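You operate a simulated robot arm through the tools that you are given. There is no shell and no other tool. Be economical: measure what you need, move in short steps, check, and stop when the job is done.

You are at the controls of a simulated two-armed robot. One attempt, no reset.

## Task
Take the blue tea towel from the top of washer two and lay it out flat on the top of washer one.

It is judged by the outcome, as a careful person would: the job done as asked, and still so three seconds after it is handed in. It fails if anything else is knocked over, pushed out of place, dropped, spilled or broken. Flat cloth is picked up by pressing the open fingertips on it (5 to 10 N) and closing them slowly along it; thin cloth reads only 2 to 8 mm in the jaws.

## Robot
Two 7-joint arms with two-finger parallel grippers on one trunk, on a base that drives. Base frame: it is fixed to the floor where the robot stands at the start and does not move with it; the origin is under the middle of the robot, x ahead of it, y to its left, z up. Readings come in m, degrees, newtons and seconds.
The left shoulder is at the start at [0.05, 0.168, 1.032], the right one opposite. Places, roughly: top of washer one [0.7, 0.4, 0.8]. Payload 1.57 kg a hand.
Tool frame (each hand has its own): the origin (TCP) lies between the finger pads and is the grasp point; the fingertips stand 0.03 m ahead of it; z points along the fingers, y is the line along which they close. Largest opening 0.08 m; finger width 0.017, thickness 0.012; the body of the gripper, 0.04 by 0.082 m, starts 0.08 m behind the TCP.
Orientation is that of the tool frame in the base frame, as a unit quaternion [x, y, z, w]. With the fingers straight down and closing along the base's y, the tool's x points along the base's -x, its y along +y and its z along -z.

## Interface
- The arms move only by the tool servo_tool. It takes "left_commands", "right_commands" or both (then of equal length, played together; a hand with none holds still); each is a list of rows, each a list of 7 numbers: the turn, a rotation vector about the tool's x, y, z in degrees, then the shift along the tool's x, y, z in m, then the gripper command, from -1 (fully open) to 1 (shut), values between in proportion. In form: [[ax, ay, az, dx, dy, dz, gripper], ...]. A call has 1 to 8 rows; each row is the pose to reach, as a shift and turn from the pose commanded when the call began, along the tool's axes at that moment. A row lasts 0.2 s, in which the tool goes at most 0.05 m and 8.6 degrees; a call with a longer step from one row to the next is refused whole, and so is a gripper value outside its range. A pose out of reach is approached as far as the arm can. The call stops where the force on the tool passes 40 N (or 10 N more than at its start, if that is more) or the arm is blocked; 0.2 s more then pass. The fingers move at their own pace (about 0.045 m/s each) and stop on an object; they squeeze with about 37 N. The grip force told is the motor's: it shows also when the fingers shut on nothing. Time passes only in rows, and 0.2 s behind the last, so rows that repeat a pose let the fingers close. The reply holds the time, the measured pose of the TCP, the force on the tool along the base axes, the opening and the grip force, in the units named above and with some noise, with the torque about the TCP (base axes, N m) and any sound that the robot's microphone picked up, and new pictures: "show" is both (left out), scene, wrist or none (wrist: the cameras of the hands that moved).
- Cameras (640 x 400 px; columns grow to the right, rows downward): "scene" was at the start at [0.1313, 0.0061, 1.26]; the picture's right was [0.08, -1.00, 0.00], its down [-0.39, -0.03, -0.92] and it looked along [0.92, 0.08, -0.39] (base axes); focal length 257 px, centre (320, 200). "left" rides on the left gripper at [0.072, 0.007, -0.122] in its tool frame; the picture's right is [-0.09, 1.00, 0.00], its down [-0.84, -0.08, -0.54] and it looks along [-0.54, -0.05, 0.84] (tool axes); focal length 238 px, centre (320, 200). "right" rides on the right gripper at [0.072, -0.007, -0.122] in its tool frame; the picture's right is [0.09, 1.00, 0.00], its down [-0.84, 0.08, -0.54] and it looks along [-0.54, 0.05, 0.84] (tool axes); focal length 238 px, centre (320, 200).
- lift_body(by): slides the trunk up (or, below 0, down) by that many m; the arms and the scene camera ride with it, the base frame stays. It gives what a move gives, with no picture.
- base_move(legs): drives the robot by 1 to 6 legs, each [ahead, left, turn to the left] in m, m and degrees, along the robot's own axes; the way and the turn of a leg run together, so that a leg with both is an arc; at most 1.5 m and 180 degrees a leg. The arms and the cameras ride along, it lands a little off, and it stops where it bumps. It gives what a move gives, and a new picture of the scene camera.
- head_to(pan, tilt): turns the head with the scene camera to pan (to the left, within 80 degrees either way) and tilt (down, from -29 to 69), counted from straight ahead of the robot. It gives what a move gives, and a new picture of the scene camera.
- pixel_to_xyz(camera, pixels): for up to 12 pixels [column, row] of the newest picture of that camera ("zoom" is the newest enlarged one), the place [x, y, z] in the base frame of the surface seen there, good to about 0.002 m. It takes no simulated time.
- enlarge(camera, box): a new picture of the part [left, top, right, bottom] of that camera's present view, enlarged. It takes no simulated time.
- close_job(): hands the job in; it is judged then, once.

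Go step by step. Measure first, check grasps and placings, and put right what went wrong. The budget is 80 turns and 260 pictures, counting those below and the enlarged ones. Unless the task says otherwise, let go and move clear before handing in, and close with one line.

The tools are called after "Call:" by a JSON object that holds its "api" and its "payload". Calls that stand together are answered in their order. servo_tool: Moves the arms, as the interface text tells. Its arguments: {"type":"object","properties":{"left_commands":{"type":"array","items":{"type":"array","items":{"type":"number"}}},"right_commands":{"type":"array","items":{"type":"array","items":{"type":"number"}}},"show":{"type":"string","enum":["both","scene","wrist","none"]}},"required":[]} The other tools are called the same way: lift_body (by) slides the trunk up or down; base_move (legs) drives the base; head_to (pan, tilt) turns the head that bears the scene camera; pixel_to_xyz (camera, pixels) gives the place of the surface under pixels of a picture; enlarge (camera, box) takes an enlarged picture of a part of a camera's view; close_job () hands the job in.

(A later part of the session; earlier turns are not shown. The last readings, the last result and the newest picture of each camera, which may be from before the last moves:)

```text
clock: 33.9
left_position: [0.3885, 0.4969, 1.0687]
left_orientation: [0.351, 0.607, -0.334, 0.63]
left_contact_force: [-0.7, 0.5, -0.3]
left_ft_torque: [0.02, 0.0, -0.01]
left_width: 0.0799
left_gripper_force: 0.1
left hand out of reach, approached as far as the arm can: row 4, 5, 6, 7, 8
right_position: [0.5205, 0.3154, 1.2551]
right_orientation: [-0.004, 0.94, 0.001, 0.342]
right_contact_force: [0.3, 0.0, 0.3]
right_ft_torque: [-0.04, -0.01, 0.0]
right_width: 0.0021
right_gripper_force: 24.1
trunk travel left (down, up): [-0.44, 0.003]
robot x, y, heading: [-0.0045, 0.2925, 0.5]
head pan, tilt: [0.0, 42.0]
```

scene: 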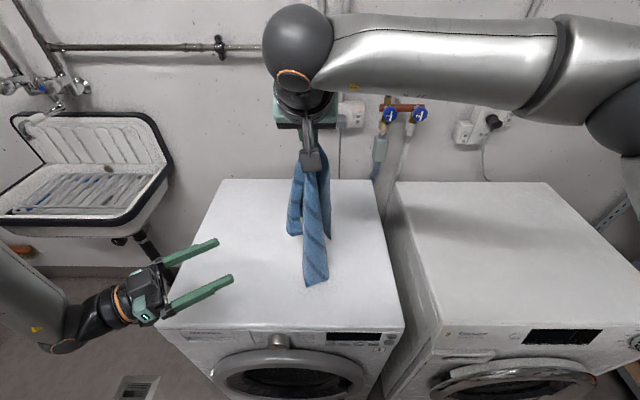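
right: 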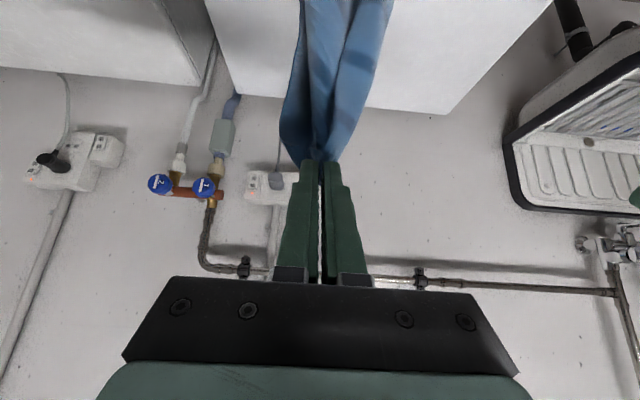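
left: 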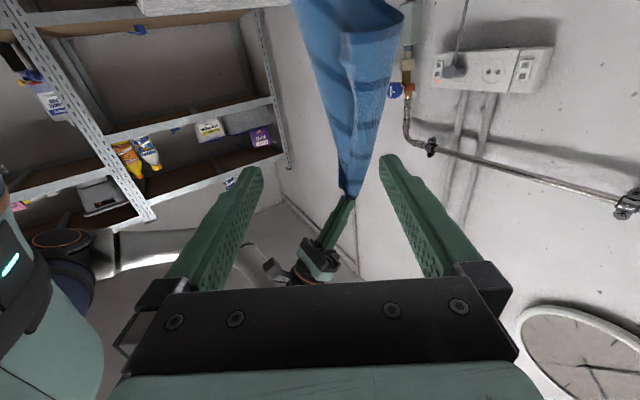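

The left hand is nearly in the wanted orientation, aimed at the flap. I lower 5 cm and advance 10 cm, then check.

Call:
{"api": "servo_tool", "payload": {"left_commands": [[0, 0, 0, 0.026, 0, 0, -1], [0, 0, 0, 0.052, 0.003, 0.02, -1], [0, 0, 0, 0.052, 0.005, 0.06, -1], [0, 0, 0, 0.052, 0.005, 0.1, -1], [0, 0, 0, 0.052, 0.005, 0.1, -1]]}}

```text
clock: 35.1
left_position: [0.4174, 0.4223, 1.0803]
left_orientation: [0.35, 0.613, -0.35, 0.615]
left_contact_force: [-0.2, 0.4, -0.2]
left_ft_torque: [0.0, -0.01, -0.01]
left_width: 0.08
left_gripper_force: 0.1
left hand out of reach, approached as far as the arm can: row 1, 2, 3, 4, 5
right_position: [0.5204, 0.3123, 1.2559]
right_orientation: [-0.004, 0.94, 0.002, 0.342]
right_contact_force: [-0.4, 0.1, -0.7]
right_ft_torque: [-0.02, -0.01, 0.0]
right_width: 0.0022
right_gripper_force: 24.0
trunk travel left (down, up): [-0.44, 0.003]
robot x, y, heading: [-0.0025, 0.2905, 0.6]
head pan, tilt: [0.0, 42.0]
```

scene: 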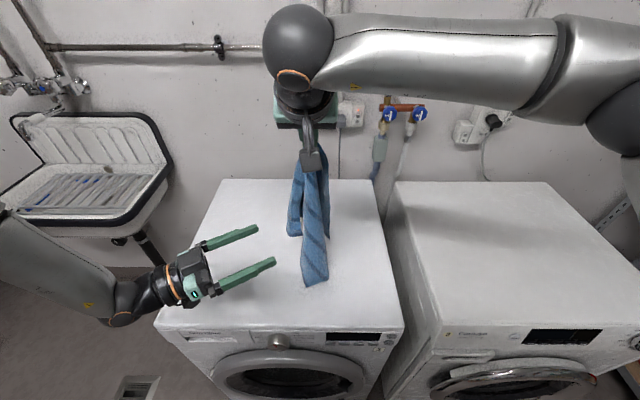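
left: 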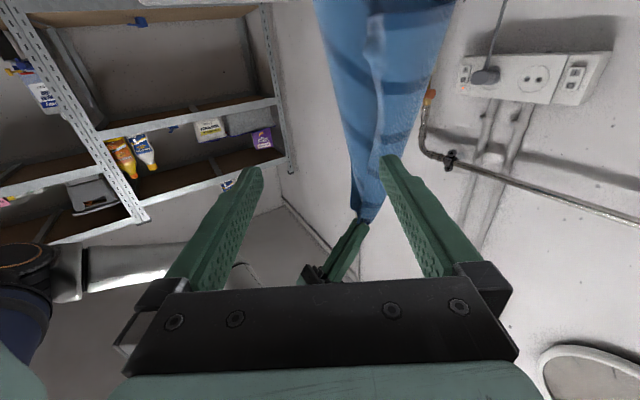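

The left can't go lower than z≈1.08 in this pose, so I raise the right hand 7 cm and bring the flap toward the left hand.

Call:
{"api": "servo_tool", "payload": {"right_commands": [[0, 0, 0, -0.01, 0.01, -0.02, 1], [0, 0, 0, -0.02, 0.02, -0.04, 1], [0, 0, 0, -0.03, 0.03, -0.06, 1], [0, 0, 0, -0.03, 0.03, -0.067, 1], [0, 0, 0, -0.03, 0.03, -0.067, 1], [0, 0, 0, -0.03, 0.03, -0.067, 1]], "show": "scene"}}

Call:
{"api": "enlarge", "payload": {"camera": "scene", "box": [200, 130, 360, 300]}}

Call:
{"api": "enlarge", "payload": {"camera": "left", "box": [0, 0, 640, 400]}}

```text
clock: 36.5
left_position: [0.4175, 0.4234, 1.0804]
left_orientation: [0.349, 0.614, -0.348, 0.617]
left_contact_force: [0.2, 0.3, 0.3]
left_ft_torque: [-0.01, -0.04, 0.01]
left_width: 0.0801
left_gripper_force: 0.1
right_position: [0.4976, 0.3418, 1.329]
right_orientation: [-0.005, 0.94, 0.002, 0.342]
right_contact_force: [-0.2, -1.1, 0.5]
right_ft_torque: [-0.03, 0.03, 0.02]
right_width: 0.002
right_gripper_force: 23.8
trunk travel left (down, up): [-0.44, 0.003]
robot x, y, heading: [-0.0017, 0.2875, 0.5]
head pan, tilt: [0.0, 42.0]
```

scene: 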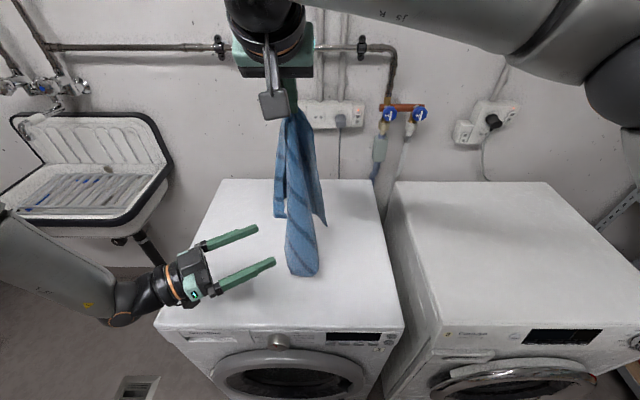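

```text
2.35 times, centred on (280, 215) of scene
```

zoom: 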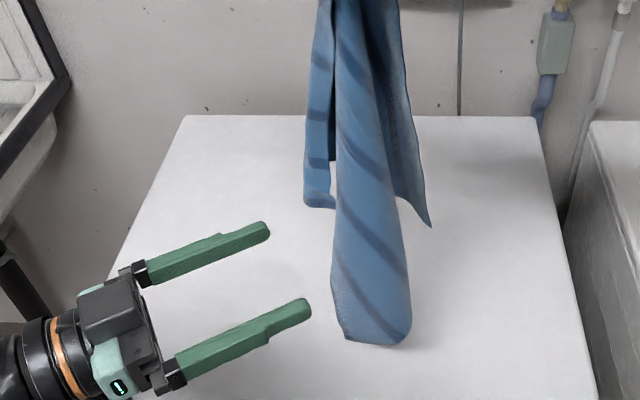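

```text
1.00 times, centred on (320, 200) of left
```

zoom: 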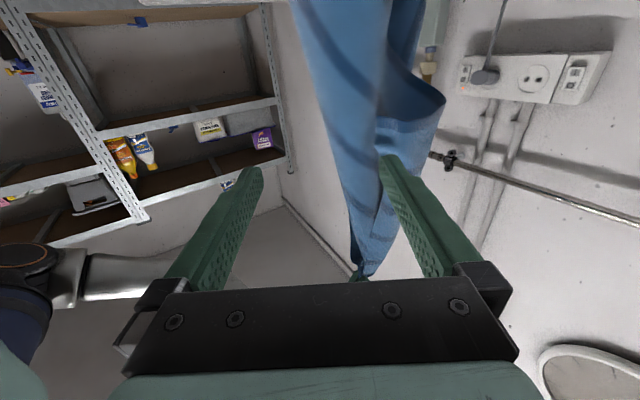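

The flap now hangs clear at the left (scene (279,213)). I measure it, and the left finger tips.

Call:
{"api": "pixel_to_xyz", "payload": {"camera": "scene", "pixels": [[279, 214], [276, 205], [281, 200], [277, 190], [291, 205], [290, 220], [256, 228], [273, 262], [323, 222]]}}

Call:
{"api": "pixel_to_xyz", "payload": {"camera": "left", "pixels": [[435, 100], [420, 130], [420, 100], [400, 110], [360, 110], [370, 200]]}}

```text
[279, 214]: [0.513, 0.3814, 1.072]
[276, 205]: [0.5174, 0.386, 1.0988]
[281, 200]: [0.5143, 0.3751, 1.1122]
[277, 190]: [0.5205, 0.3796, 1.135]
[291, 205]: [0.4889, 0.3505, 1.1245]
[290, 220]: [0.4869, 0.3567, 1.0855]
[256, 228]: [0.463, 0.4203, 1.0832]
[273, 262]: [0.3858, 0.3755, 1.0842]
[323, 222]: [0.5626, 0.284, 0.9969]
```

```text
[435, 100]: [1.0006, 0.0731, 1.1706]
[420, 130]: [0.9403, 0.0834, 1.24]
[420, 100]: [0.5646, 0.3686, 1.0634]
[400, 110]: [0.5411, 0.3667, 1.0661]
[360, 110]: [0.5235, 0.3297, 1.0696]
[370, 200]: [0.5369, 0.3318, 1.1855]
```

The flap tip runs along x from (0.513, 0.381) to (0.565, 0.369) at z≈1.07, so fingers should point mostly +x and straddle it in y. I yaw the left hand back about 38°, narrow the jaws, and line up behind it.

Call:
{"api": "servo_tool", "payload": {"left_commands": [[-8, 0, 0, 0, 0, 0, -0.2], [-16, 0, 0, 0, 0.005, 0.01, -0.2], [-24, 0, 0, 0, 0.01, 0.02, -0.2], [-32, 0, 0, 0, 0.015, 0.0285, -0.2], [-38, 0, 0, 0, 0.015, 0.0285, -0.2], [-38, 0, 0, 0, 0.015, 0.0285, -0.2]]}}

```text
clock: 37.9
left_position: [0.4501, 0.4383, 1.1258]
left_orientation: [0.13, 0.694, -0.131, 0.696]
left_contact_force: [1.0, 0.4, 0.3]
left_ft_torque: [0.03, 0.02, -0.02]
left_width: 0.048
left_gripper_force: 0.0
left hand out of reach, approached as far as the arm can: row 2, 3, 4, 5, 6
right_position: [0.4983, 0.3437, 1.3305]
right_orientation: [-0.004, 0.94, 0.002, 0.341]
right_contact_force: [-0.2, -0.3, -0.8]
right_ft_torque: [0.01, -0.01, -0.01]
right_width: 0.0019
right_gripper_force: 23.3
trunk travel left (down, up): [-0.44, 0.003]
robot x, y, heading: [-0.004, 0.2881, 0.5]
head pan, tilt: [0.0, 42.0]
```

scene: 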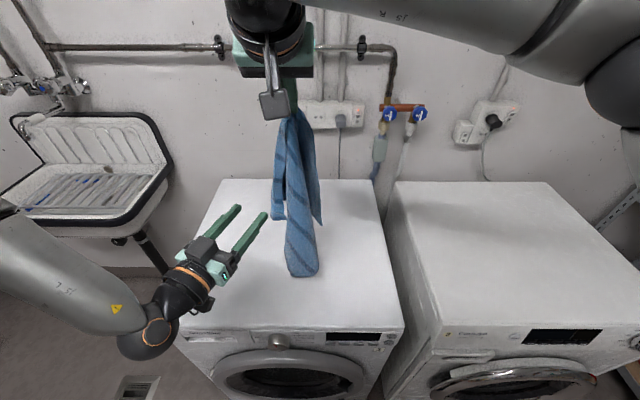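
left: 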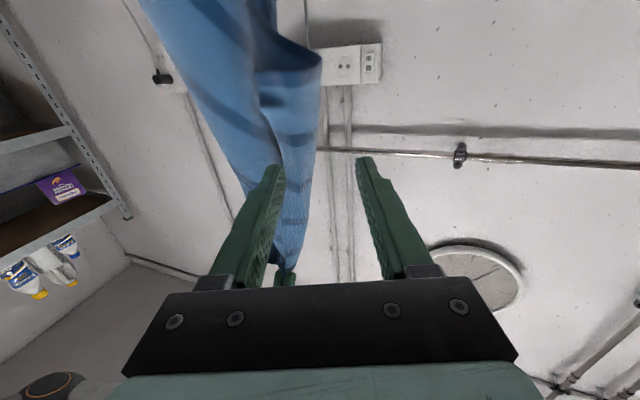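

The flap lies just left-of-centre beyond the jaws, and the wrist's height is the limit. I pitch the fingers 24° down, shift right 2.7 cm, then advance over the flap.

Call:
{"api": "servo_tool", "payload": {"left_commands": [[0, 8, 0, 0.01, -0.01, 0, -0.2], [0, 16, 0, 0.025, -0.02, 0, -0.2], [0, 24, 0, 0.04, -0.027, 0, -0.2], [0, 24, 0, 0.04, -0.027, 0.02, -0.2], [0, 24, 0, 0.04, -0.027, 0.04, -0.2], [0, 24, 0, 0.04, -0.027, 0.04, -0.2]]}}

Call:
{"api": "enlarge", "payload": {"camera": "scene", "box": [200, 130, 360, 300]}}

```text
clock: 39.3
left_position: [0.4748, 0.3975, 1.0833]
left_orientation: [0.154, 0.823, -0.103, 0.537]
left_contact_force: [-0.4, 0.1, 0.4]
left_ft_torque: [0.01, 0.0, -0.01]
left_width: 0.0481
left_gripper_force: 0.0
right_position: [0.4978, 0.3424, 1.3286]
right_orientation: [-0.003, 0.94, 0.001, 0.342]
right_contact_force: [-0.1, -0.8, -0.4]
right_ft_torque: [-0.01, -0.02, -0.03]
right_width: 0.0022
right_gripper_force: 23.6
trunk travel left (down, up): [-0.44, 0.003]
robot x, y, heading: [-0.0051, 0.288, 0.8]
head pan, tilt: [0.0, 42.0]
```

scene: 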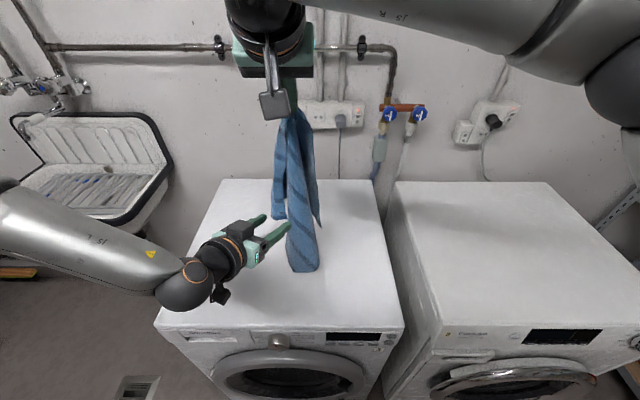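
left: 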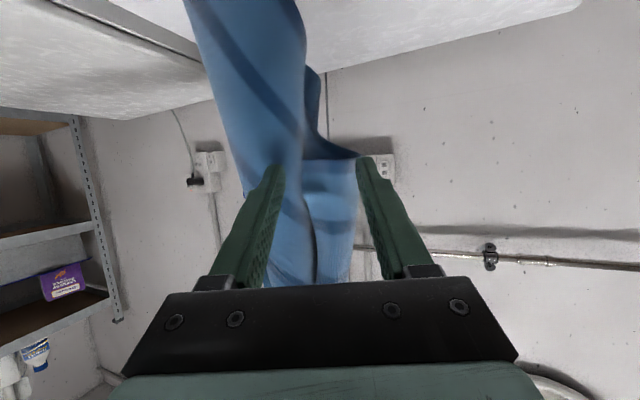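

```text
2.35 times, centred on (280, 215) of scene
```

zoom: 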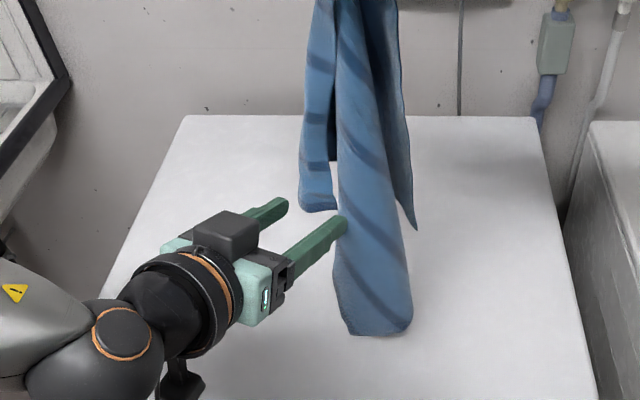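

The flap is between the fingers in view (columns 300–357). I advance 5.5 cm level and close.

Call:
{"api": "servo_tool", "payload": {"left_commands": [[0, 0, 0, -0.009, 0.004, 0.016, -0.2], [0, 0, 0, -0.018, 0.004, 0.032, -0.2], [0, 0, 0, -0.026, 0.004, 0.047, -0.2], [0, 0, 0, -0.026, 0.004, 0.047, -0.2]]}}

Call:
{"api": "enlarge", "payload": {"camera": "scene", "box": [200, 130, 360, 300]}}

```text
clock: 40.3
left_position: [0.5245, 0.3925, 1.0951]
left_orientation: [0.156, 0.823, -0.103, 0.537]
left_contact_force: [0.1, 0.2, 0.8]
left_ft_torque: [-0.02, 0.0, 0.02]
left_width: 0.0478
left_gripper_force: 0.1
left hand out of reach, approached as far as the arm can: row 2, 3, 4
right_position: [0.4981, 0.343, 1.3298]
right_orientation: [-0.003, 0.939, 0.002, 0.343]
right_contact_force: [0.7, 0.6, -0.7]
right_ft_torque: [-0.03, 0.01, 0.0]
right_width: 0.0021
right_gripper_force: 23.4
trunk travel left (down, up): [-0.44, 0.003]
robot x, y, heading: [-0.0011, 0.2937, 0.7]
head pan, tilt: [0.0, 42.0]
```

scene: 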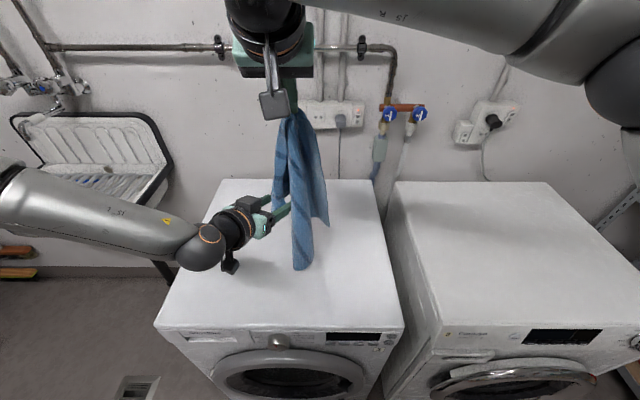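
left: 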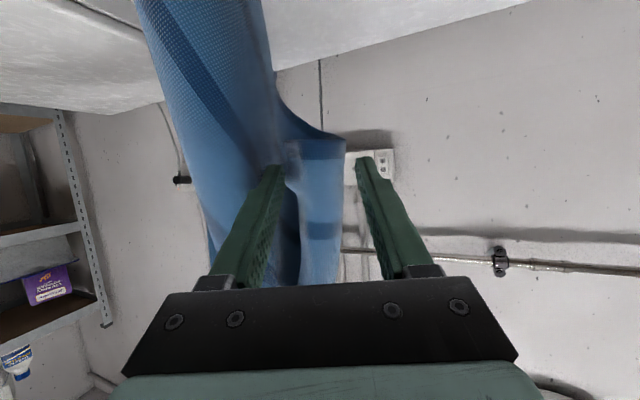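

```text
2.35 times, centred on (280, 215) of scene
```

zoom: 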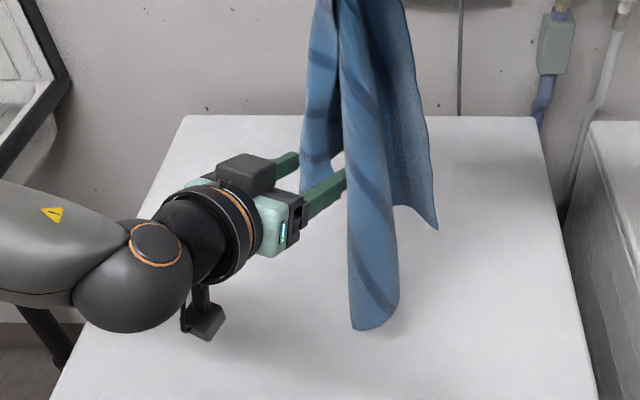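

The flap lies between the fingers and the body has been pushed aside. I close.

Call:
{"api": "servo_tool", "payload": {"left_commands": [[0, 0, 0, 0, 0, 0, 0.3], [0, 0, 0, 0, 0, 0, 0.7], [0, 0, 0, 0, 0, 0, 1], [0, 0, 0, 0, 0, 0, 1], [0, 0, 0, 0, 0, 0, 1]]}}

Call:
{"api": "enlarge", "payload": {"camera": "scene", "box": [200, 130, 360, 300]}}

```text
clock: 41.5
left_position: [0.5247, 0.3916, 1.0963]
left_orientation: [0.154, 0.823, -0.102, 0.537]
left_contact_force: [-0.3, 0.3, 0.7]
left_ft_torque: [0.03, 0.04, -0.03]
left_width: 0.0025
left_gripper_force: 24.1
right_position: [0.4984, 0.3433, 1.3286]
right_orientation: [-0.003, 0.94, 0.001, 0.342]
right_contact_force: [0.2, 0.1, -1.0]
right_ft_torque: [0.02, 0.0, 0.02]
right_width: 0.0019
right_gripper_force: 23.7
trunk travel left (down, up): [-0.44, 0.003]
robot x, y, heading: [-0.0072, 0.2894, 0.4]
head pan, tilt: [0.0, 42.0]
```

scene: 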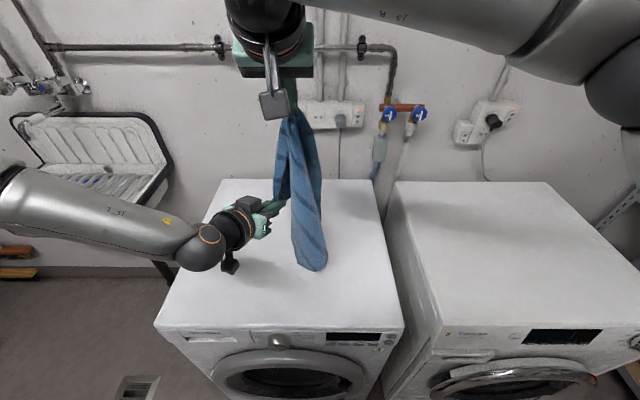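
left: 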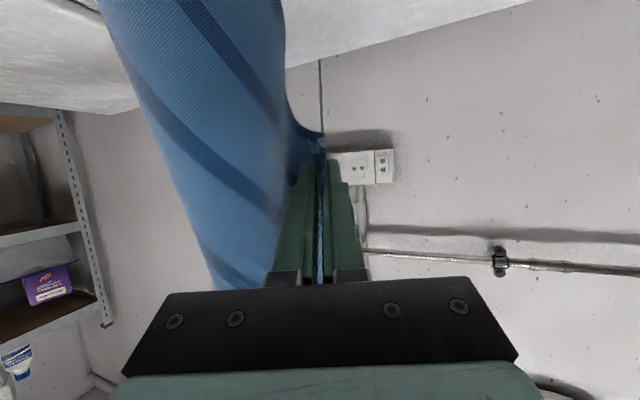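

```text
2.35 times, centred on (280, 215) of scene
```

zoom: 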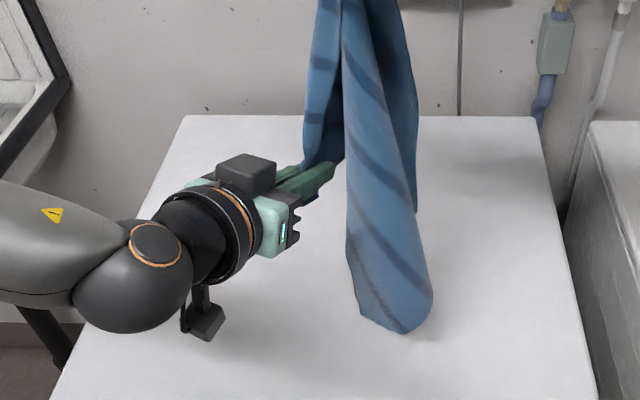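

The left jaw holds cloth (2.5 mm). I now raise the left hand and lower the right in step, keeping them about 0.205 apart, so the edge comes level.

Call:
{"api": "servo_tool", "payload": {"left_commands": [[0, 0, 0, -0.02, 0.026, -0.023, 1], [0, 0, 0, -0.039, 0.052, -0.045, 1], [0, 0, 0, -0.068, 0.07, -0.066, 1], [0, 0, 0, -0.0976, 0.0893, -0.087, 1], [0, 0, 0, -0.0976, 0.0893, -0.087, 1]], "right_commands": [[0, 0, 0, 0.006, -0.012, 0.007, 1], [0, 0, 0, 0.012, -0.023, 0.0146, 1], [0, 0, 0, 0.024, -0.038, 0.038, 1], [0, 0, 0, 0.035, -0.053, 0.061, 1], [0, 0, 0, 0.035, -0.053, 0.061, 1]]}}

```text
clock: 42.7
left_position: [0.5155, 0.4922, 1.2192]
left_orientation: [0.155, 0.823, -0.102, 0.536]
left_contact_force: [-0.7, -0.2, 0.5]
left_ft_torque: [-0.01, 0.0, -0.02]
left_width: 0.0026
left_gripper_force: 23.5
right_position: [0.5099, 0.2903, 1.2585]
right_orientation: [-0.004, 0.94, 0.002, 0.341]
right_contact_force: [0.8, -0.9, 0.5]
right_ft_torque: [0.03, 0.01, -0.02]
right_width: 0.0019
right_gripper_force: 24.1
trunk travel left (down, up): [-0.44, 0.003]
robot x, y, heading: [-0.0045, 0.2913, 0.5]
head pan, tilt: [0.0, 42.0]
```

scene: 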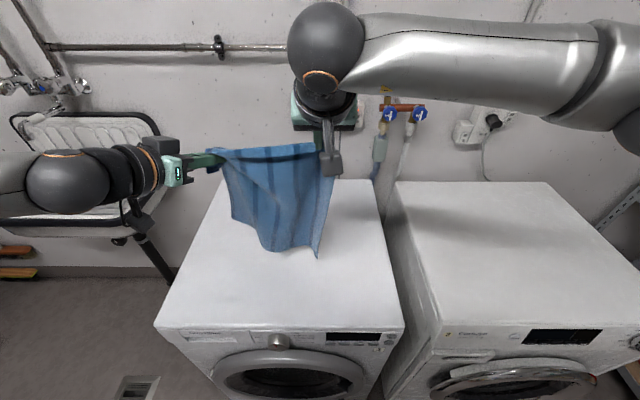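
right: 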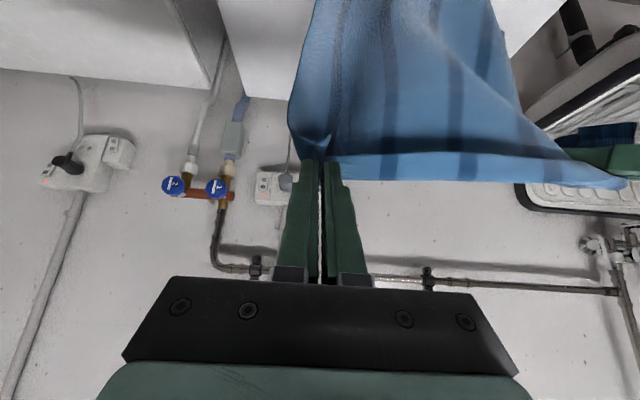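
left: 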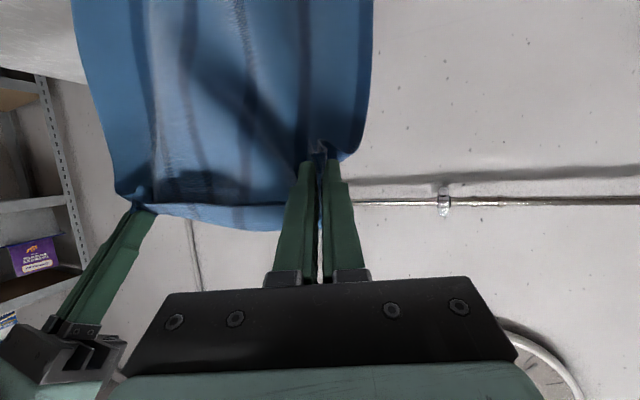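

The top edge is spread again between both hands. I yaw the left hand straight and raise it level, and look down at the base clearance.

Call:
{"api": "servo_tool", "payload": {"left_commands": [[-7, 0, -3, -0.011, 0, -0.005, 1], [-13, 0, -5.6, -0.022, 0, -0.009, 1], [-19.3, 0, -8.4, -0.032, 0, -0.014, 1], [-19.3, 0, -8.4, -0.032, 0, -0.014, 1]], "show": "wrist"}}

Call:
{"api": "head_to", "payload": {"pan": 0, "tilt": 68}}

```text
clock: 43.7
left_position: [0.5174, 0.492, 1.254]
left_orientation: [0.002, 0.838, -0.003, 0.546]
left_contact_force: [0.1, 0.2, 0.5]
left_ft_torque: [-0.04, 0.02, -0.06]
left_width: 0.0027
left_gripper_force: 23.8
right_position: [0.511, 0.2909, 1.2586]
right_orientation: [-0.004, 0.94, 0.001, 0.342]
right_contact_force: [0.9, 0.9, 0.0]
right_ft_torque: [0.02, 0.01, -0.03]
right_width: 0.0021
right_gripper_force: 23.5
trunk travel left (down, up): [-0.44, 0.003]
robot x, y, heading: [-0.0044, 0.2911, 0.6]
head pan, tilt: [0.0, 42.0]
```

left: 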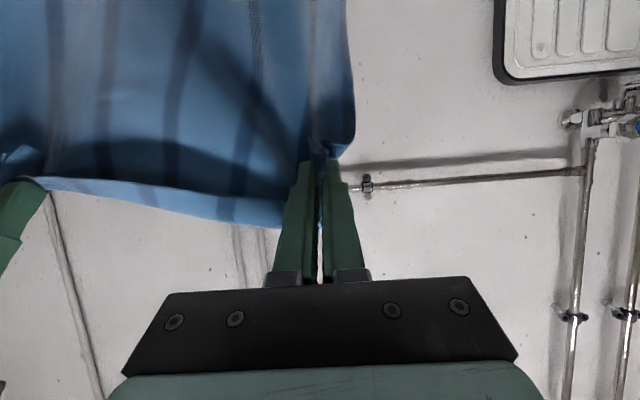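

```text
clock: 44.6
left_position: [0.5172, 0.4916, 1.2526]
left_orientation: [0.003, 0.838, -0.003, 0.546]
left_contact_force: [-0.1, 1.0, -1.4]
left_ft_torque: [-0.02, 0.01, -0.03]
left_width: 0.0023
left_gripper_force: 23.9
right_position: [0.5105, 0.2913, 1.2589]
right_orientation: [-0.005, 0.939, 0.002, 0.343]
right_contact_force: [0.0, 0.4, 0.6]
right_ft_torque: [-0.03, 0.03, -0.01]
right_width: 0.002
right_gripper_force: 24.2
trunk travel left (down, up): [-0.44, 0.003]
robot x, y, heading: [-0.0037, 0.2918, 0.5]
head pan, tilt: [0.0, 68.0]
```

scene: 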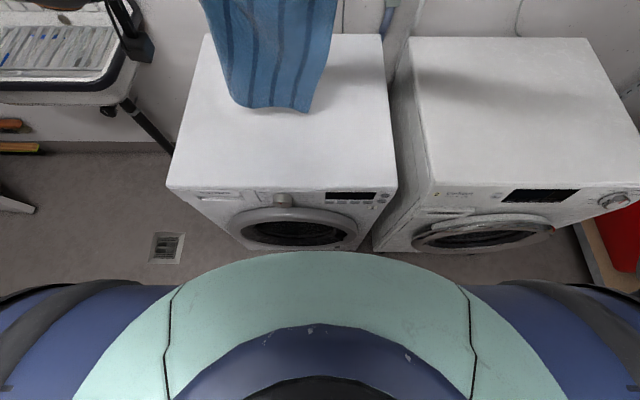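

The chest hides the base itself. I measure the nearest visible floor and the washer door to bound the forward clearance.

Call:
{"api": "pixel_to_xyz", "payload": {"camera": "scene", "pixels": [[368, 250], [230, 258], [200, 270], [300, 248], [300, 212], [320, 260], [280, 105], [256, 105], [305, 108], [215, 90]]}}

```text
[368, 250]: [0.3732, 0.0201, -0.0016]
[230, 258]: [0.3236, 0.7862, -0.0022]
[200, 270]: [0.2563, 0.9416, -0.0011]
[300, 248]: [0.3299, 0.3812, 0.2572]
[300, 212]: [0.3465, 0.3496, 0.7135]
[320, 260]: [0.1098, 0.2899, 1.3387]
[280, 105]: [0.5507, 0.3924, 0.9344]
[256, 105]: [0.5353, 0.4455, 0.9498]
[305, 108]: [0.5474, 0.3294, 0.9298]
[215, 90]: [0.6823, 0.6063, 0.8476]
```

Forward clearance for the base is uncertain, so I leave it and test the arms' reach instead. I advance both hands 0.1 m, pitching the right to match.

Call:
{"api": "servo_tool", "payload": {"left_commands": [[0, 0, 0, -0.01, 0, 0.023, 1], [0, 0, 0, -0.02, 0, 0.046, 1], [0, 0, 0, -0.031, 0, 0.069, 1], [0, 0, 0, -0.041, 0, 0.091, 1], [0, 0, 0, -0.041, 0, 0.091, 1]], "right_commands": [[0, -6, 0, -0.019, 0, 0.016, 1], [0, -12, 0, -0.038, 0, 0.032, 1], [0, -18, 0, -0.057, 0, 0.048, 1], [0, -24, 0, -0.077, 0, 0.064, 1], [0, -24, 0, -0.077, 0, 0.064, 1]], "show": "none"}}

Call:
{"api": "head_to", "payload": {"pan": 0, "tilt": 42}}

```text
clock: 45.8
left_position: [0.6176, 0.4914, 1.2544]
left_orientation: [0.003, 0.838, -0.003, 0.546]
left_contact_force: [-0.6, 0.5, 0.0]
left_ft_torque: [0.01, 0.0, -0.05]
left_width: 0.0025
left_gripper_force: 24.4
right_position: [0.611, 0.2906, 1.2596]
right_orientation: [-0.004, 0.848, 0.003, 0.53]
right_contact_force: [-0.2, -0.2, -0.3]
right_ft_torque: [-0.01, -0.01, 0.03]
right_width: 0.002
right_gripper_force: 23.4
trunk travel left (down, up): [-0.44, 0.003]
robot x, y, heading: [-0.0023, 0.2903, 0.5]
head pan, tilt: [0.0, 68.0]
```

```text
clock: 46.7
left_position: [0.6176, 0.4914, 1.2534]
left_orientation: [0.003, 0.837, -0.003, 0.547]
left_contact_force: [-0.5, 0.2, -0.7]
left_ft_torque: [0.01, 0.02, -0.01]
left_width: 0.0025
left_gripper_force: 24.1
right_position: [0.6115, 0.292, 1.2606]
right_orientation: [-0.003, 0.848, 0.002, 0.53]
right_contact_force: [0.1, 0.3, -0.3]
right_ft_torque: [-0.01, 0.03, 0.01]
right_width: 0.002
right_gripper_force: 23.8
trunk travel left (down, up): [-0.44, 0.003]
robot x, y, heading: [-0.0, 0.2949, 0.6]
head pan, tilt: [0.0, 42.0]
```

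scene: 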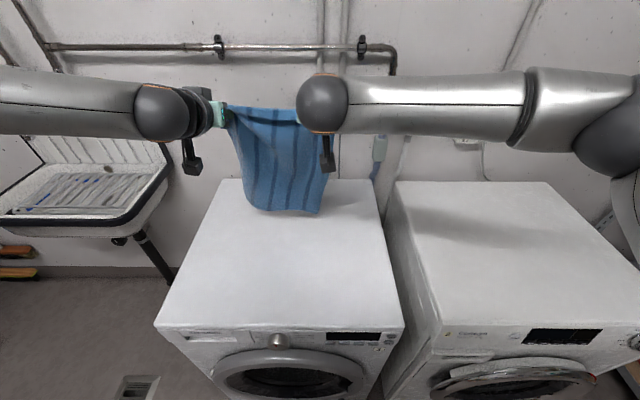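

Both went smoothly. I advance another 0.085.

Call:
{"api": "servo_tool", "payload": {"left_commands": [[0, 0, 0, -0.012, 0, 0.026, 1], [0, 0, 0, -0.024, 0, 0.052, 1], [0, 0, 0, -0.035, 0, 0.078, 1], [0, 0, 0, -0.035, 0, 0.078, 1], [0, 0, 0, -0.035, 0, 0.078, 1]], "right_commands": [[0, 0, 0, -0.013, 0, 0.027, 1], [0, 0, 0, -0.026, 0, 0.054, 1], [0, 0, 0, -0.039, 0, 0.081, 1], [0, 0, 0, -0.039, 0, 0.081, 1], [0, 0, 0, -0.039, 0, 0.081, 1]], "show": "scene"}}

```text
clock: 47.9
left_position: [0.6971, 0.4933, 1.2585]
left_orientation: [0.003, 0.838, -0.003, 0.546]
left_contact_force: [0.0, 0.4, -0.7]
left_ft_torque: [0.0, 0.0, -0.01]
left_width: 0.0024
left_gripper_force: 23.6
left hand out of reach, approached as far as the arm can: row 3, 4, 5
right_position: [0.6989, 0.2923, 1.2588]
right_orientation: [-0.004, 0.848, 0.003, 0.53]
right_contact_force: [-0.3, 0.1, 0.5]
right_ft_torque: [0.01, -0.01, -0.02]
right_width: 0.0021
right_gripper_force: 23.3
trunk travel left (down, up): [-0.44, 0.003]
robot x, y, heading: [-0.0021, 0.2915, 0.6]
head pan, tilt: [0.0, 42.0]
```

scene: 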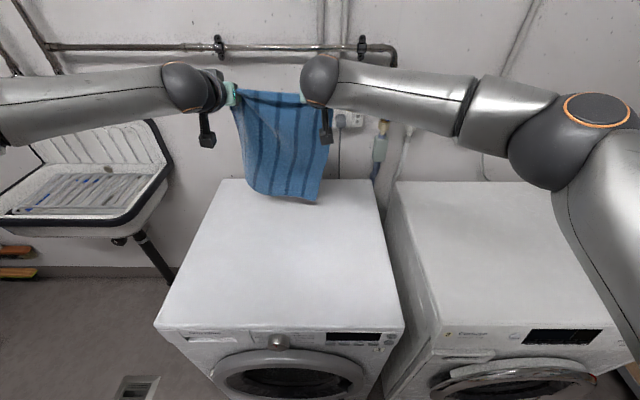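

The arms reach x≈0.70, which would leave the near edge close to the washer's front rim. I edge the base 0.04 ahead, since the nearest washer part (door) is at x≈0.31.

Call:
{"api": "base_move", "payload": {"legs": [[0.04, 0, 0]]}}

```text
clock: 48.8
left_position: [0.7371, 0.4923, 1.2576]
left_orientation: [0.004, 0.838, -0.003, 0.546]
left_contact_force: [1.3, 0.3, -0.8]
left_ft_torque: [-0.03, -0.01, -0.01]
left_width: 0.0025
left_gripper_force: 23.7
right_position: [0.7399, 0.2917, 1.2582]
right_orientation: [-0.003, 0.849, 0.003, 0.529]
right_contact_force: [0.3, -1.0, 0.6]
right_ft_torque: [0.03, -0.02, -0.01]
right_width: 0.002
right_gripper_force: 23.5
trunk travel left (down, up): [-0.44, 0.003]
robot x, y, heading: [0.0385, 0.2908, 0.4]
head pan, tilt: [0.0, 42.0]
```

scene: 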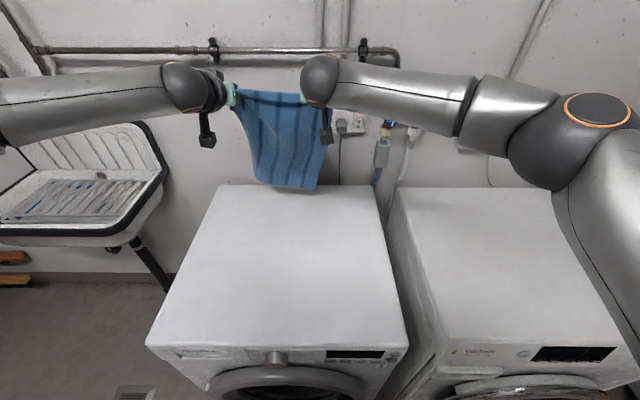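

No bump, and the hands are at x≈0.74. I measure the bottom edge and spread the right hand 1 cm to tauten the top.

Call:
{"api": "servo_tool", "payload": {"right_commands": [[0, 0, 0, 0, -0.006, 0, 1], [0, 0, 0, 0, -0.012, 0, 1], [0, 0, 0, 0, -0.012, 0, 1]], "show": "scene"}}

Call:
{"api": "enlarge", "payload": {"camera": "scene", "box": [210, 70, 350, 210]}}

Call:
{"api": "pixel_to_xyz", "payload": {"camera": "scene", "pixels": [[257, 182], [287, 186], [316, 189], [245, 100], [270, 95], [297, 98], [325, 155]]}}

```text
clock: 49.6
left_position: [0.7366, 0.4913, 1.2582]
left_orientation: [0.004, 0.837, -0.004, 0.547]
left_contact_force: [0.6, -4.1, -1.0]
left_ft_torque: [0.05, -0.01, 0.02]
left_width: 0.0026
left_gripper_force: 22.9
right_position: [0.7378, 0.2805, 1.2598]
right_orientation: [-0.004, 0.848, 0.003, 0.529]
right_contact_force: [0.1, 2.4, -0.5]
right_ft_torque: [0.04, 0.04, 0.17]
right_width: 0.0019
right_gripper_force: 23.8
trunk travel left (down, up): [-0.44, 0.003]
robot x, y, heading: [0.0336, 0.2921, 0.2]
head pan, tilt: [0.0, 42.0]
```

scene: 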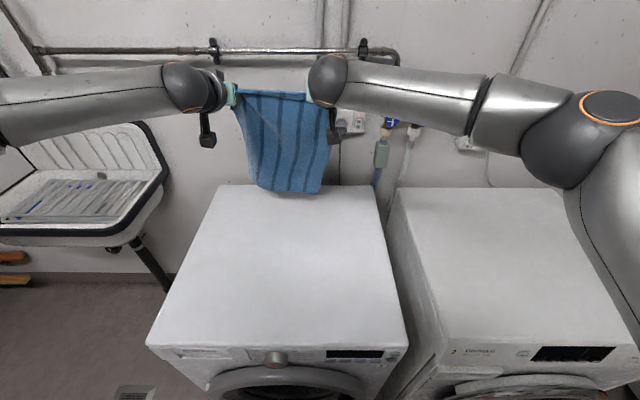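

```text
2.86 times, centred on (280, 140) of scene
```

zoom: 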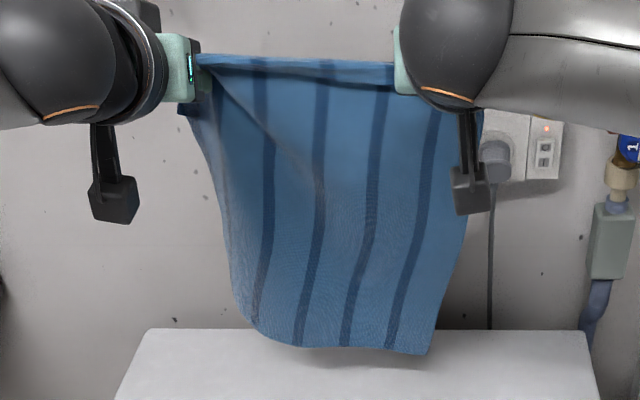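

```text
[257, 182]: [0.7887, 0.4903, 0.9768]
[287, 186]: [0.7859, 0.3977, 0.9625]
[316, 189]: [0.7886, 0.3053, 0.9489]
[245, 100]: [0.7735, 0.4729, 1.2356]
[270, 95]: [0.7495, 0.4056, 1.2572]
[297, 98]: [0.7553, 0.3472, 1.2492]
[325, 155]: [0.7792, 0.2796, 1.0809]
```

The top is taut and level, with the bottom edge at z≈0.95–0.975, x≈0.787. I lower the trunk 0.095 so that the bottom edge just reaches the washer top.

Call:
{"api": "lift_body", "payload": {"by": -0.1}}

Call:
{"api": "enlarge", "payload": {"camera": "scene", "box": [200, 70, 360, 260]}}

Call:
{"api": "enlarge", "payload": {"camera": "left", "box": [0, 0, 640, 400]}}

```text
clock: 50.9
left_position: [0.7358, 0.4925, 1.1588]
left_orientation: [0.004, 0.837, -0.004, 0.547]
left_contact_force: [1.4, -5.8, -1.0]
left_ft_torque: [0.05, 0.0, 0.01]
left_width: 0.0026
left_gripper_force: 23.1
right_position: [0.7388, 0.2799, 1.1593]
right_orientation: [-0.002, 0.848, 0.002, 0.53]
right_contact_force: [-1.0, 5.2, 0.1]
right_ft_torque: [0.06, 0.0, 0.15]
right_width: 0.0021
right_gripper_force: 23.8
trunk travel left (down, up): [-0.34, 0.103]
robot x, y, heading: [0.0393, 0.2895, 0.2]
head pan, tilt: [0.0, 42.0]
```

```text
2.11 times, centred on (280, 165) of scene
```

zoom: 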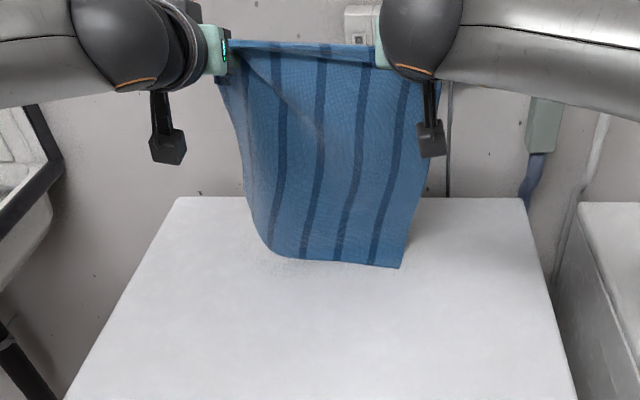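

```text
1.00 times, centred on (320, 200) of left
```

zoom: 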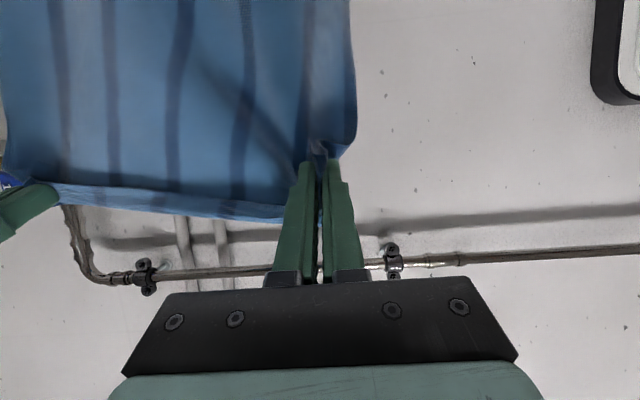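

The bottom edge just touches. The left margin curls toward the wall, so it will end up on top where I can open it. I start the quarter-arc lay-down toward the robot.

Call:
{"api": "servo_tool", "payload": {"left_commands": [[0, 4, 0, 0.017, 0, -0.034, 1], [0, 8, 0, 0.038, 0, -0.0656, 1], [0, 12, 0, 0.0633, 0, -0.093, 1], [0, 16, 0, 0.0912, 0, -0.1174, 1], [0, 20, 0, 0.1234, 0, -0.1378, 1], [0, 24, 0, 0.1572, 0, -0.1523, 1]], "right_commands": [[0, 4, 0, 0.017, 0, -0.034, 1], [0, 8, 0, 0.038, 0, -0.0656, 1], [0, 12, 0, 0.0633, 0, -0.093, 1], [0, 16, 0, 0.0912, 0, -0.1174, 1], [0, 20, 0, 0.1234, 0, -0.1378, 1], [0, 24, 0, 0.1572, 0, -0.1523, 1]], "show": "scene"}}

```text
clock: 52.3
left_position: [0.5293, 0.4917, 1.0752]
left_orientation: [0.003, 0.933, -0.002, 0.36]
left_contact_force: [0.6, -8.0, -0.6]
left_ft_torque: [0.08, 0.05, -0.01]
left_width: 0.0025
left_gripper_force: 24.1
right_position: [0.5332, 0.2772, 1.0865]
right_orientation: [-0.003, 0.939, 0.002, 0.343]
right_contact_force: [-1.1, 6.7, 1.0]
right_ft_torque: [0.14, -0.03, 0.2]
right_width: 0.0023
right_gripper_force: 23.7
trunk travel left (down, up): [-0.34, 0.103]
robot x, y, heading: [0.0386, 0.2902, 0.4]
head pan, tilt: [0.0, 42.0]
```

scene: 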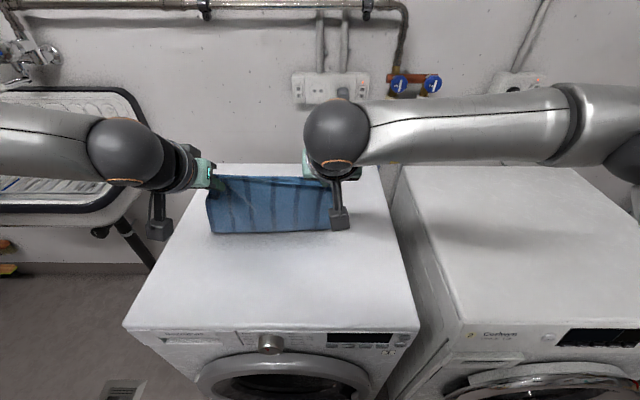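

I measure where the cloth meets the washer top (visible line about (212,232)–(330,230)).

Call:
{"api": "enlarge", "payload": {"camera": "scene", "box": [180, 140, 380, 260]}}

Call:
{"api": "pixel_to_xyz", "payload": {"camera": "scene", "pixels": [[215, 230], [270, 230], [325, 226], [270, 210], [270, 190], [208, 205]]}}

Call:
{"api": "enlarge", "payload": {"camera": "left", "box": [0, 0, 640, 400]}}

```text
3.20 times, centred on (280, 200) of scene
```

zoom: 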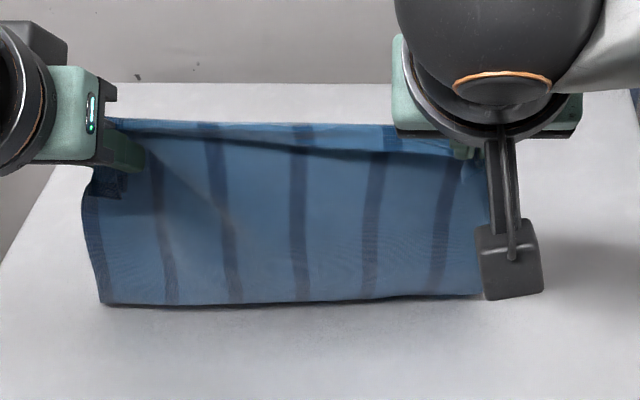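

```text
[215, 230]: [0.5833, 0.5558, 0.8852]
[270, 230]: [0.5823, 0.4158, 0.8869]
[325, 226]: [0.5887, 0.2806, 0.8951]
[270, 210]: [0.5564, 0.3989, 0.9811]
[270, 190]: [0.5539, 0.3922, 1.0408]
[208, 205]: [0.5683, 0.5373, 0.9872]
```

```text
1.00 times, centred on (320, 200) of left
```

zoom: 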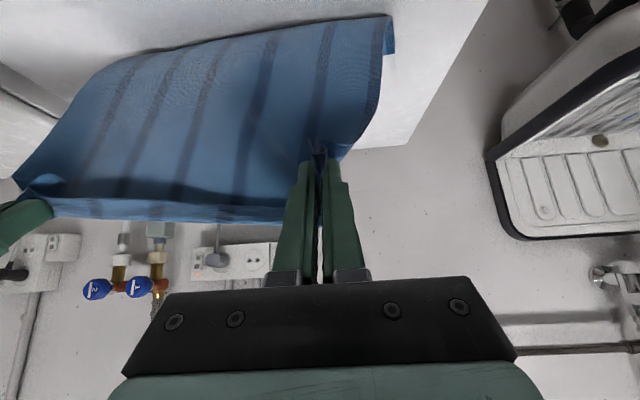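

The cloth now forms a J: the lower part lies away toward the wall, bending up at x≈0.585, and all six stripes have opened out. I continue back and down to lay the rest, straightening the hands.

Call:
{"api": "servo_tool", "payload": {"left_commands": [[0, 5, 0, 0.0358, 0, -0.0046, 1], [0, 10, 0, 0.0743, 0, 0.0017, 1], [0, 15, 0, 0.1119, 0, 0.022, 1], [0, 20, 0, 0.142, 0, 0.049, 1], [0, 25, 0, 0.16, 0, 0.07, 1], [0, 30, 0, 0.165, 0, 0.0754, 1]], "right_commands": [[0, 5, 0, 0.0358, 0, -0.0046, 1], [0, 10, 0, 0.0743, 0, 0.0017, 1], [0, 15, 0, 0.1119, 0, 0.022, 1], [0, 20, 0, 0.142, 0, 0.049, 1], [0, 25, 0, 0.163, 0, 0.073, 1], [0, 30, 0, 0.172, 0, 0.083, 1]]}}

```text
clock: 53.7
left_position: [0.4628, 0.494, 0.9096]
left_orientation: [0.004, 0.994, -0.001, 0.106]
left_contact_force: [-0.3, -8.4, -1.9]
left_ft_torque: [0.15, 0.03, -0.1]
left_width: 0.0026
left_gripper_force: 24.2
right_position: [0.4543, 0.2799, 0.9109]
right_orientation: [-0.004, 0.996, 0.003, 0.086]
right_contact_force: [-0.5, 9.3, 2.1]
right_ft_torque: [0.28, -0.04, 0.12]
right_width: 0.0021
right_gripper_force: 23.7
trunk travel left (down, up): [-0.34, 0.103]
robot x, y, heading: [0.0373, 0.2922, 0.1]
head pan, tilt: [0.0, 42.0]
```

scene: 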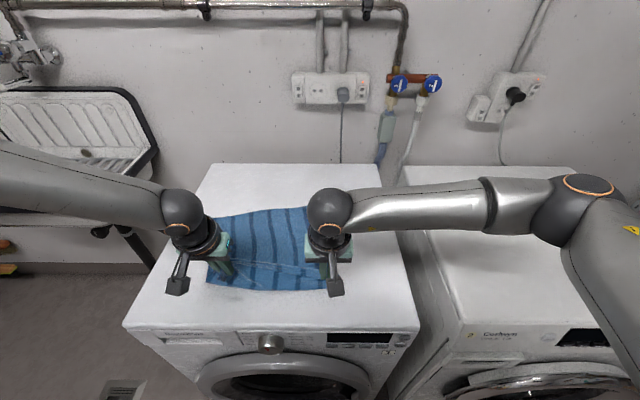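
right: 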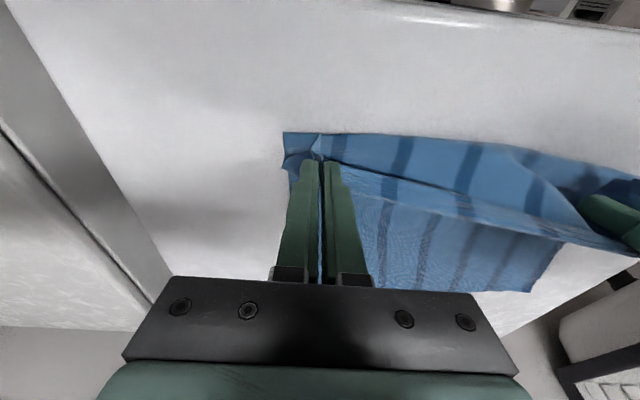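
left: 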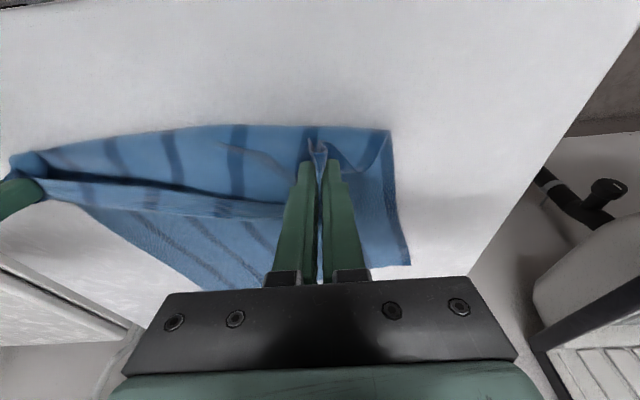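

The sheet is down, with the held hem slightly above it and some slack in front. I measure the far edge and the front bulge.

Call:
{"api": "pixel_to_xyz", "payload": {"camera": "scene", "pixels": [[222, 215], [260, 212], [303, 208], [213, 280], [240, 288], [280, 291], [322, 289], [280, 270], [280, 262], [240, 330]]}}

Call:
{"api": "enlarge", "payload": {"camera": "scene", "box": [180, 190, 380, 310]}}

```text
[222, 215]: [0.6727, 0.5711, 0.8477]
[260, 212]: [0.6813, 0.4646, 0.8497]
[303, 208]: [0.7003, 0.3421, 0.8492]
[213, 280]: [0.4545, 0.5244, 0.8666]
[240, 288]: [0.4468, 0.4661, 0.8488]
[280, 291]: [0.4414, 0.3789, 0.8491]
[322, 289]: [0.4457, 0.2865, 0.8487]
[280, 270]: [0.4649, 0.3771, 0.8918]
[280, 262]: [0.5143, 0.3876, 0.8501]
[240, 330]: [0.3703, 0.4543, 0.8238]
```

```text
3.20 times, centred on (280, 250) of scene
```

zoom: 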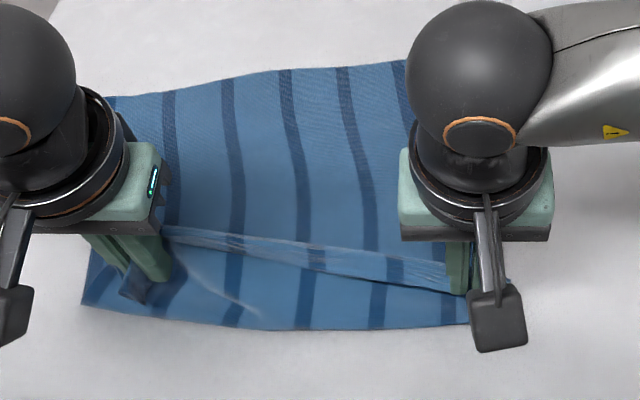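

The fingers hold the sheet about 4 cm in from the hem, which itself lies on the top at x≈0.443. I lower the hands to the surface, ease the tension, and open gently so the pinched folds spread out.

Call:
{"api": "servo_tool", "payload": {"left_commands": [[0, 0, 0, -0.002, -0.002, 0.012, 1], [0, 0, 0, -0.004, -0.003, 0.022, 1], [0, 0, 0, -0.005, -0.003, 0.027, 1], [0, 0, 0, -0.005, -0.003, 0.027, 0.8], [0, 0, 0, -0.005, -0.003, 0.027, 0.5], [0, 0, 0, -0.005, -0.003, 0.027, 0.2], [0, 0, 0, -0.005, -0.003, 0.027, 0]], "right_commands": [[0, 0, 0, -0.002, 0.002, 0.012, 1], [0, 0, 0, -0.004, 0.003, 0.022, 1], [0, 0, 0, -0.005, 0.003, 0.027, 1], [0, 0, 0, -0.005, 0.003, 0.027, 0.8], [0, 0, 0, -0.005, 0.003, 0.027, 0.5], [0, 0, 0, -0.005, 0.003, 0.027, 0.2], [0, 0, 0, -0.005, 0.003, 0.027, 0]]}}

```text
clock: 55.3
left_position: [0.4721, 0.4912, 0.884]
left_orientation: [0.004, 0.994, -0.002, 0.107]
left_contact_force: [1.0, -1.8, 3.3]
left_ft_torque: [0.04, -0.01, -0.01]
left_width: 0.0388
left_gripper_force: 0.1
right_position: [0.4624, 0.2813, 0.884]
right_orientation: [-0.002, 0.996, 0.0, 0.087]
right_contact_force: [-0.3, 1.0, 2.8]
right_ft_torque: [0.0, 0.02, -0.01]
right_width: 0.0388
right_gripper_force: 0.2
trunk travel left (down, up): [-0.34, 0.103]
robot x, y, heading: [0.0352, 0.2917, 0.6]
head pan, tilt: [0.0, 42.0]
```

scene: 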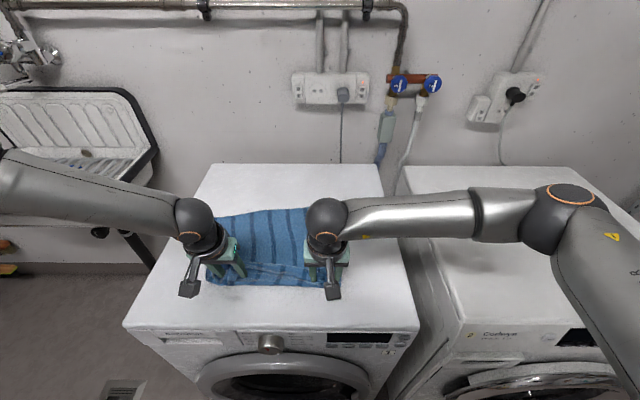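
right: 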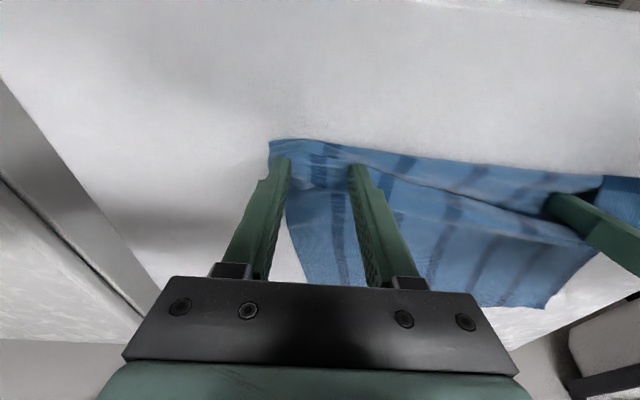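
left: 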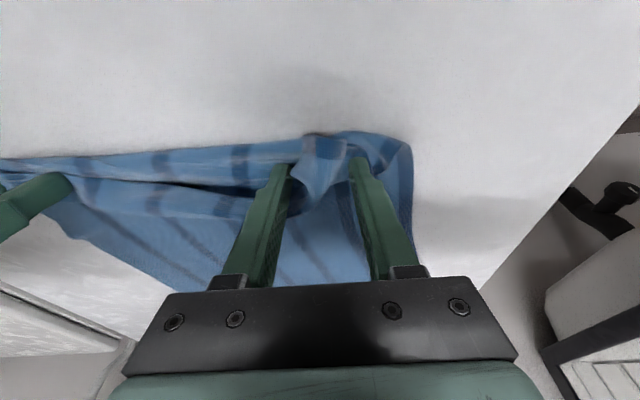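

Both are released with the cloth bunched a little near the hem. I lift both hands clear and look.

Call:
{"api": "servo_tool", "payload": {"left_commands": [[0, 0, 0, 0, 0, -0.03, 0], [0, 0, 0, 0, 0, -0.07, 0], [0, 0, 0, 0, 0.03, -0.11, 0], [0, 0, 0, 0, 0.07, -0.14, 0], [0, 0, 0, 0, 0.11, -0.16, 0], [0, 0, 0, 0, 0.14, -0.16, 0]], "right_commands": [[0, 0, 0, 0, 0, -0.03, 0], [0, 0, 0, 0, 0, -0.07, 0], [0, 0, 0, 0, -0.03, -0.11, 0], [0, 0, 0, 0, -0.07, -0.14, 0], [0, 0, 0, 0, -0.11, -0.16, 0], [0, 0, 0, 0, -0.14, -0.16, 0]], "show": "none"}}

Call:
{"api": "enlarge", "payload": {"camera": "scene", "box": [160, 180, 400, 330]}}

```text
clock: 56.7
left_position: [0.4403, 0.6363, 1.0386]
left_orientation: [0.006, 0.994, -0.001, 0.107]
left_contact_force: [0.2, -0.1, 0.2]
left_ft_torque: [-0.02, 0.02, -0.02]
left_width: 0.0399
left_gripper_force: 0.1
right_position: [0.4369, 0.1416, 1.0397]
right_orientation: [-0.005, 0.996, 0.001, 0.088]
right_contact_force: [-0.4, 0.1, 0.8]
right_ft_torque: [0.03, 0.0, -0.02]
right_width: 0.0401
right_gripper_force: 0.0
trunk travel left (down, up): [-0.34, 0.103]
robot x, y, heading: [0.0358, 0.2888, 0.4]
head pan, tilt: [0.0, 42.0]
```

```text
2.67 times, centred on (280, 255) of scene
```

zoom: 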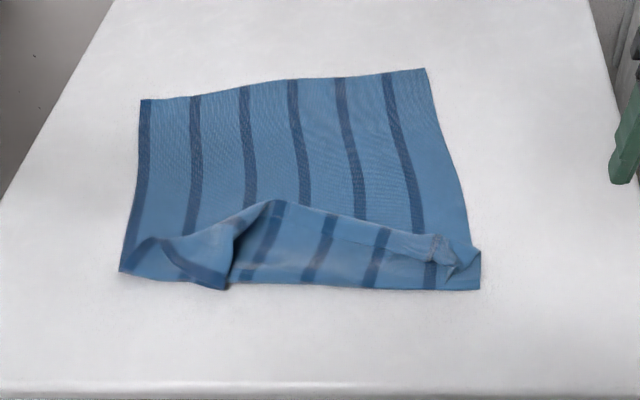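

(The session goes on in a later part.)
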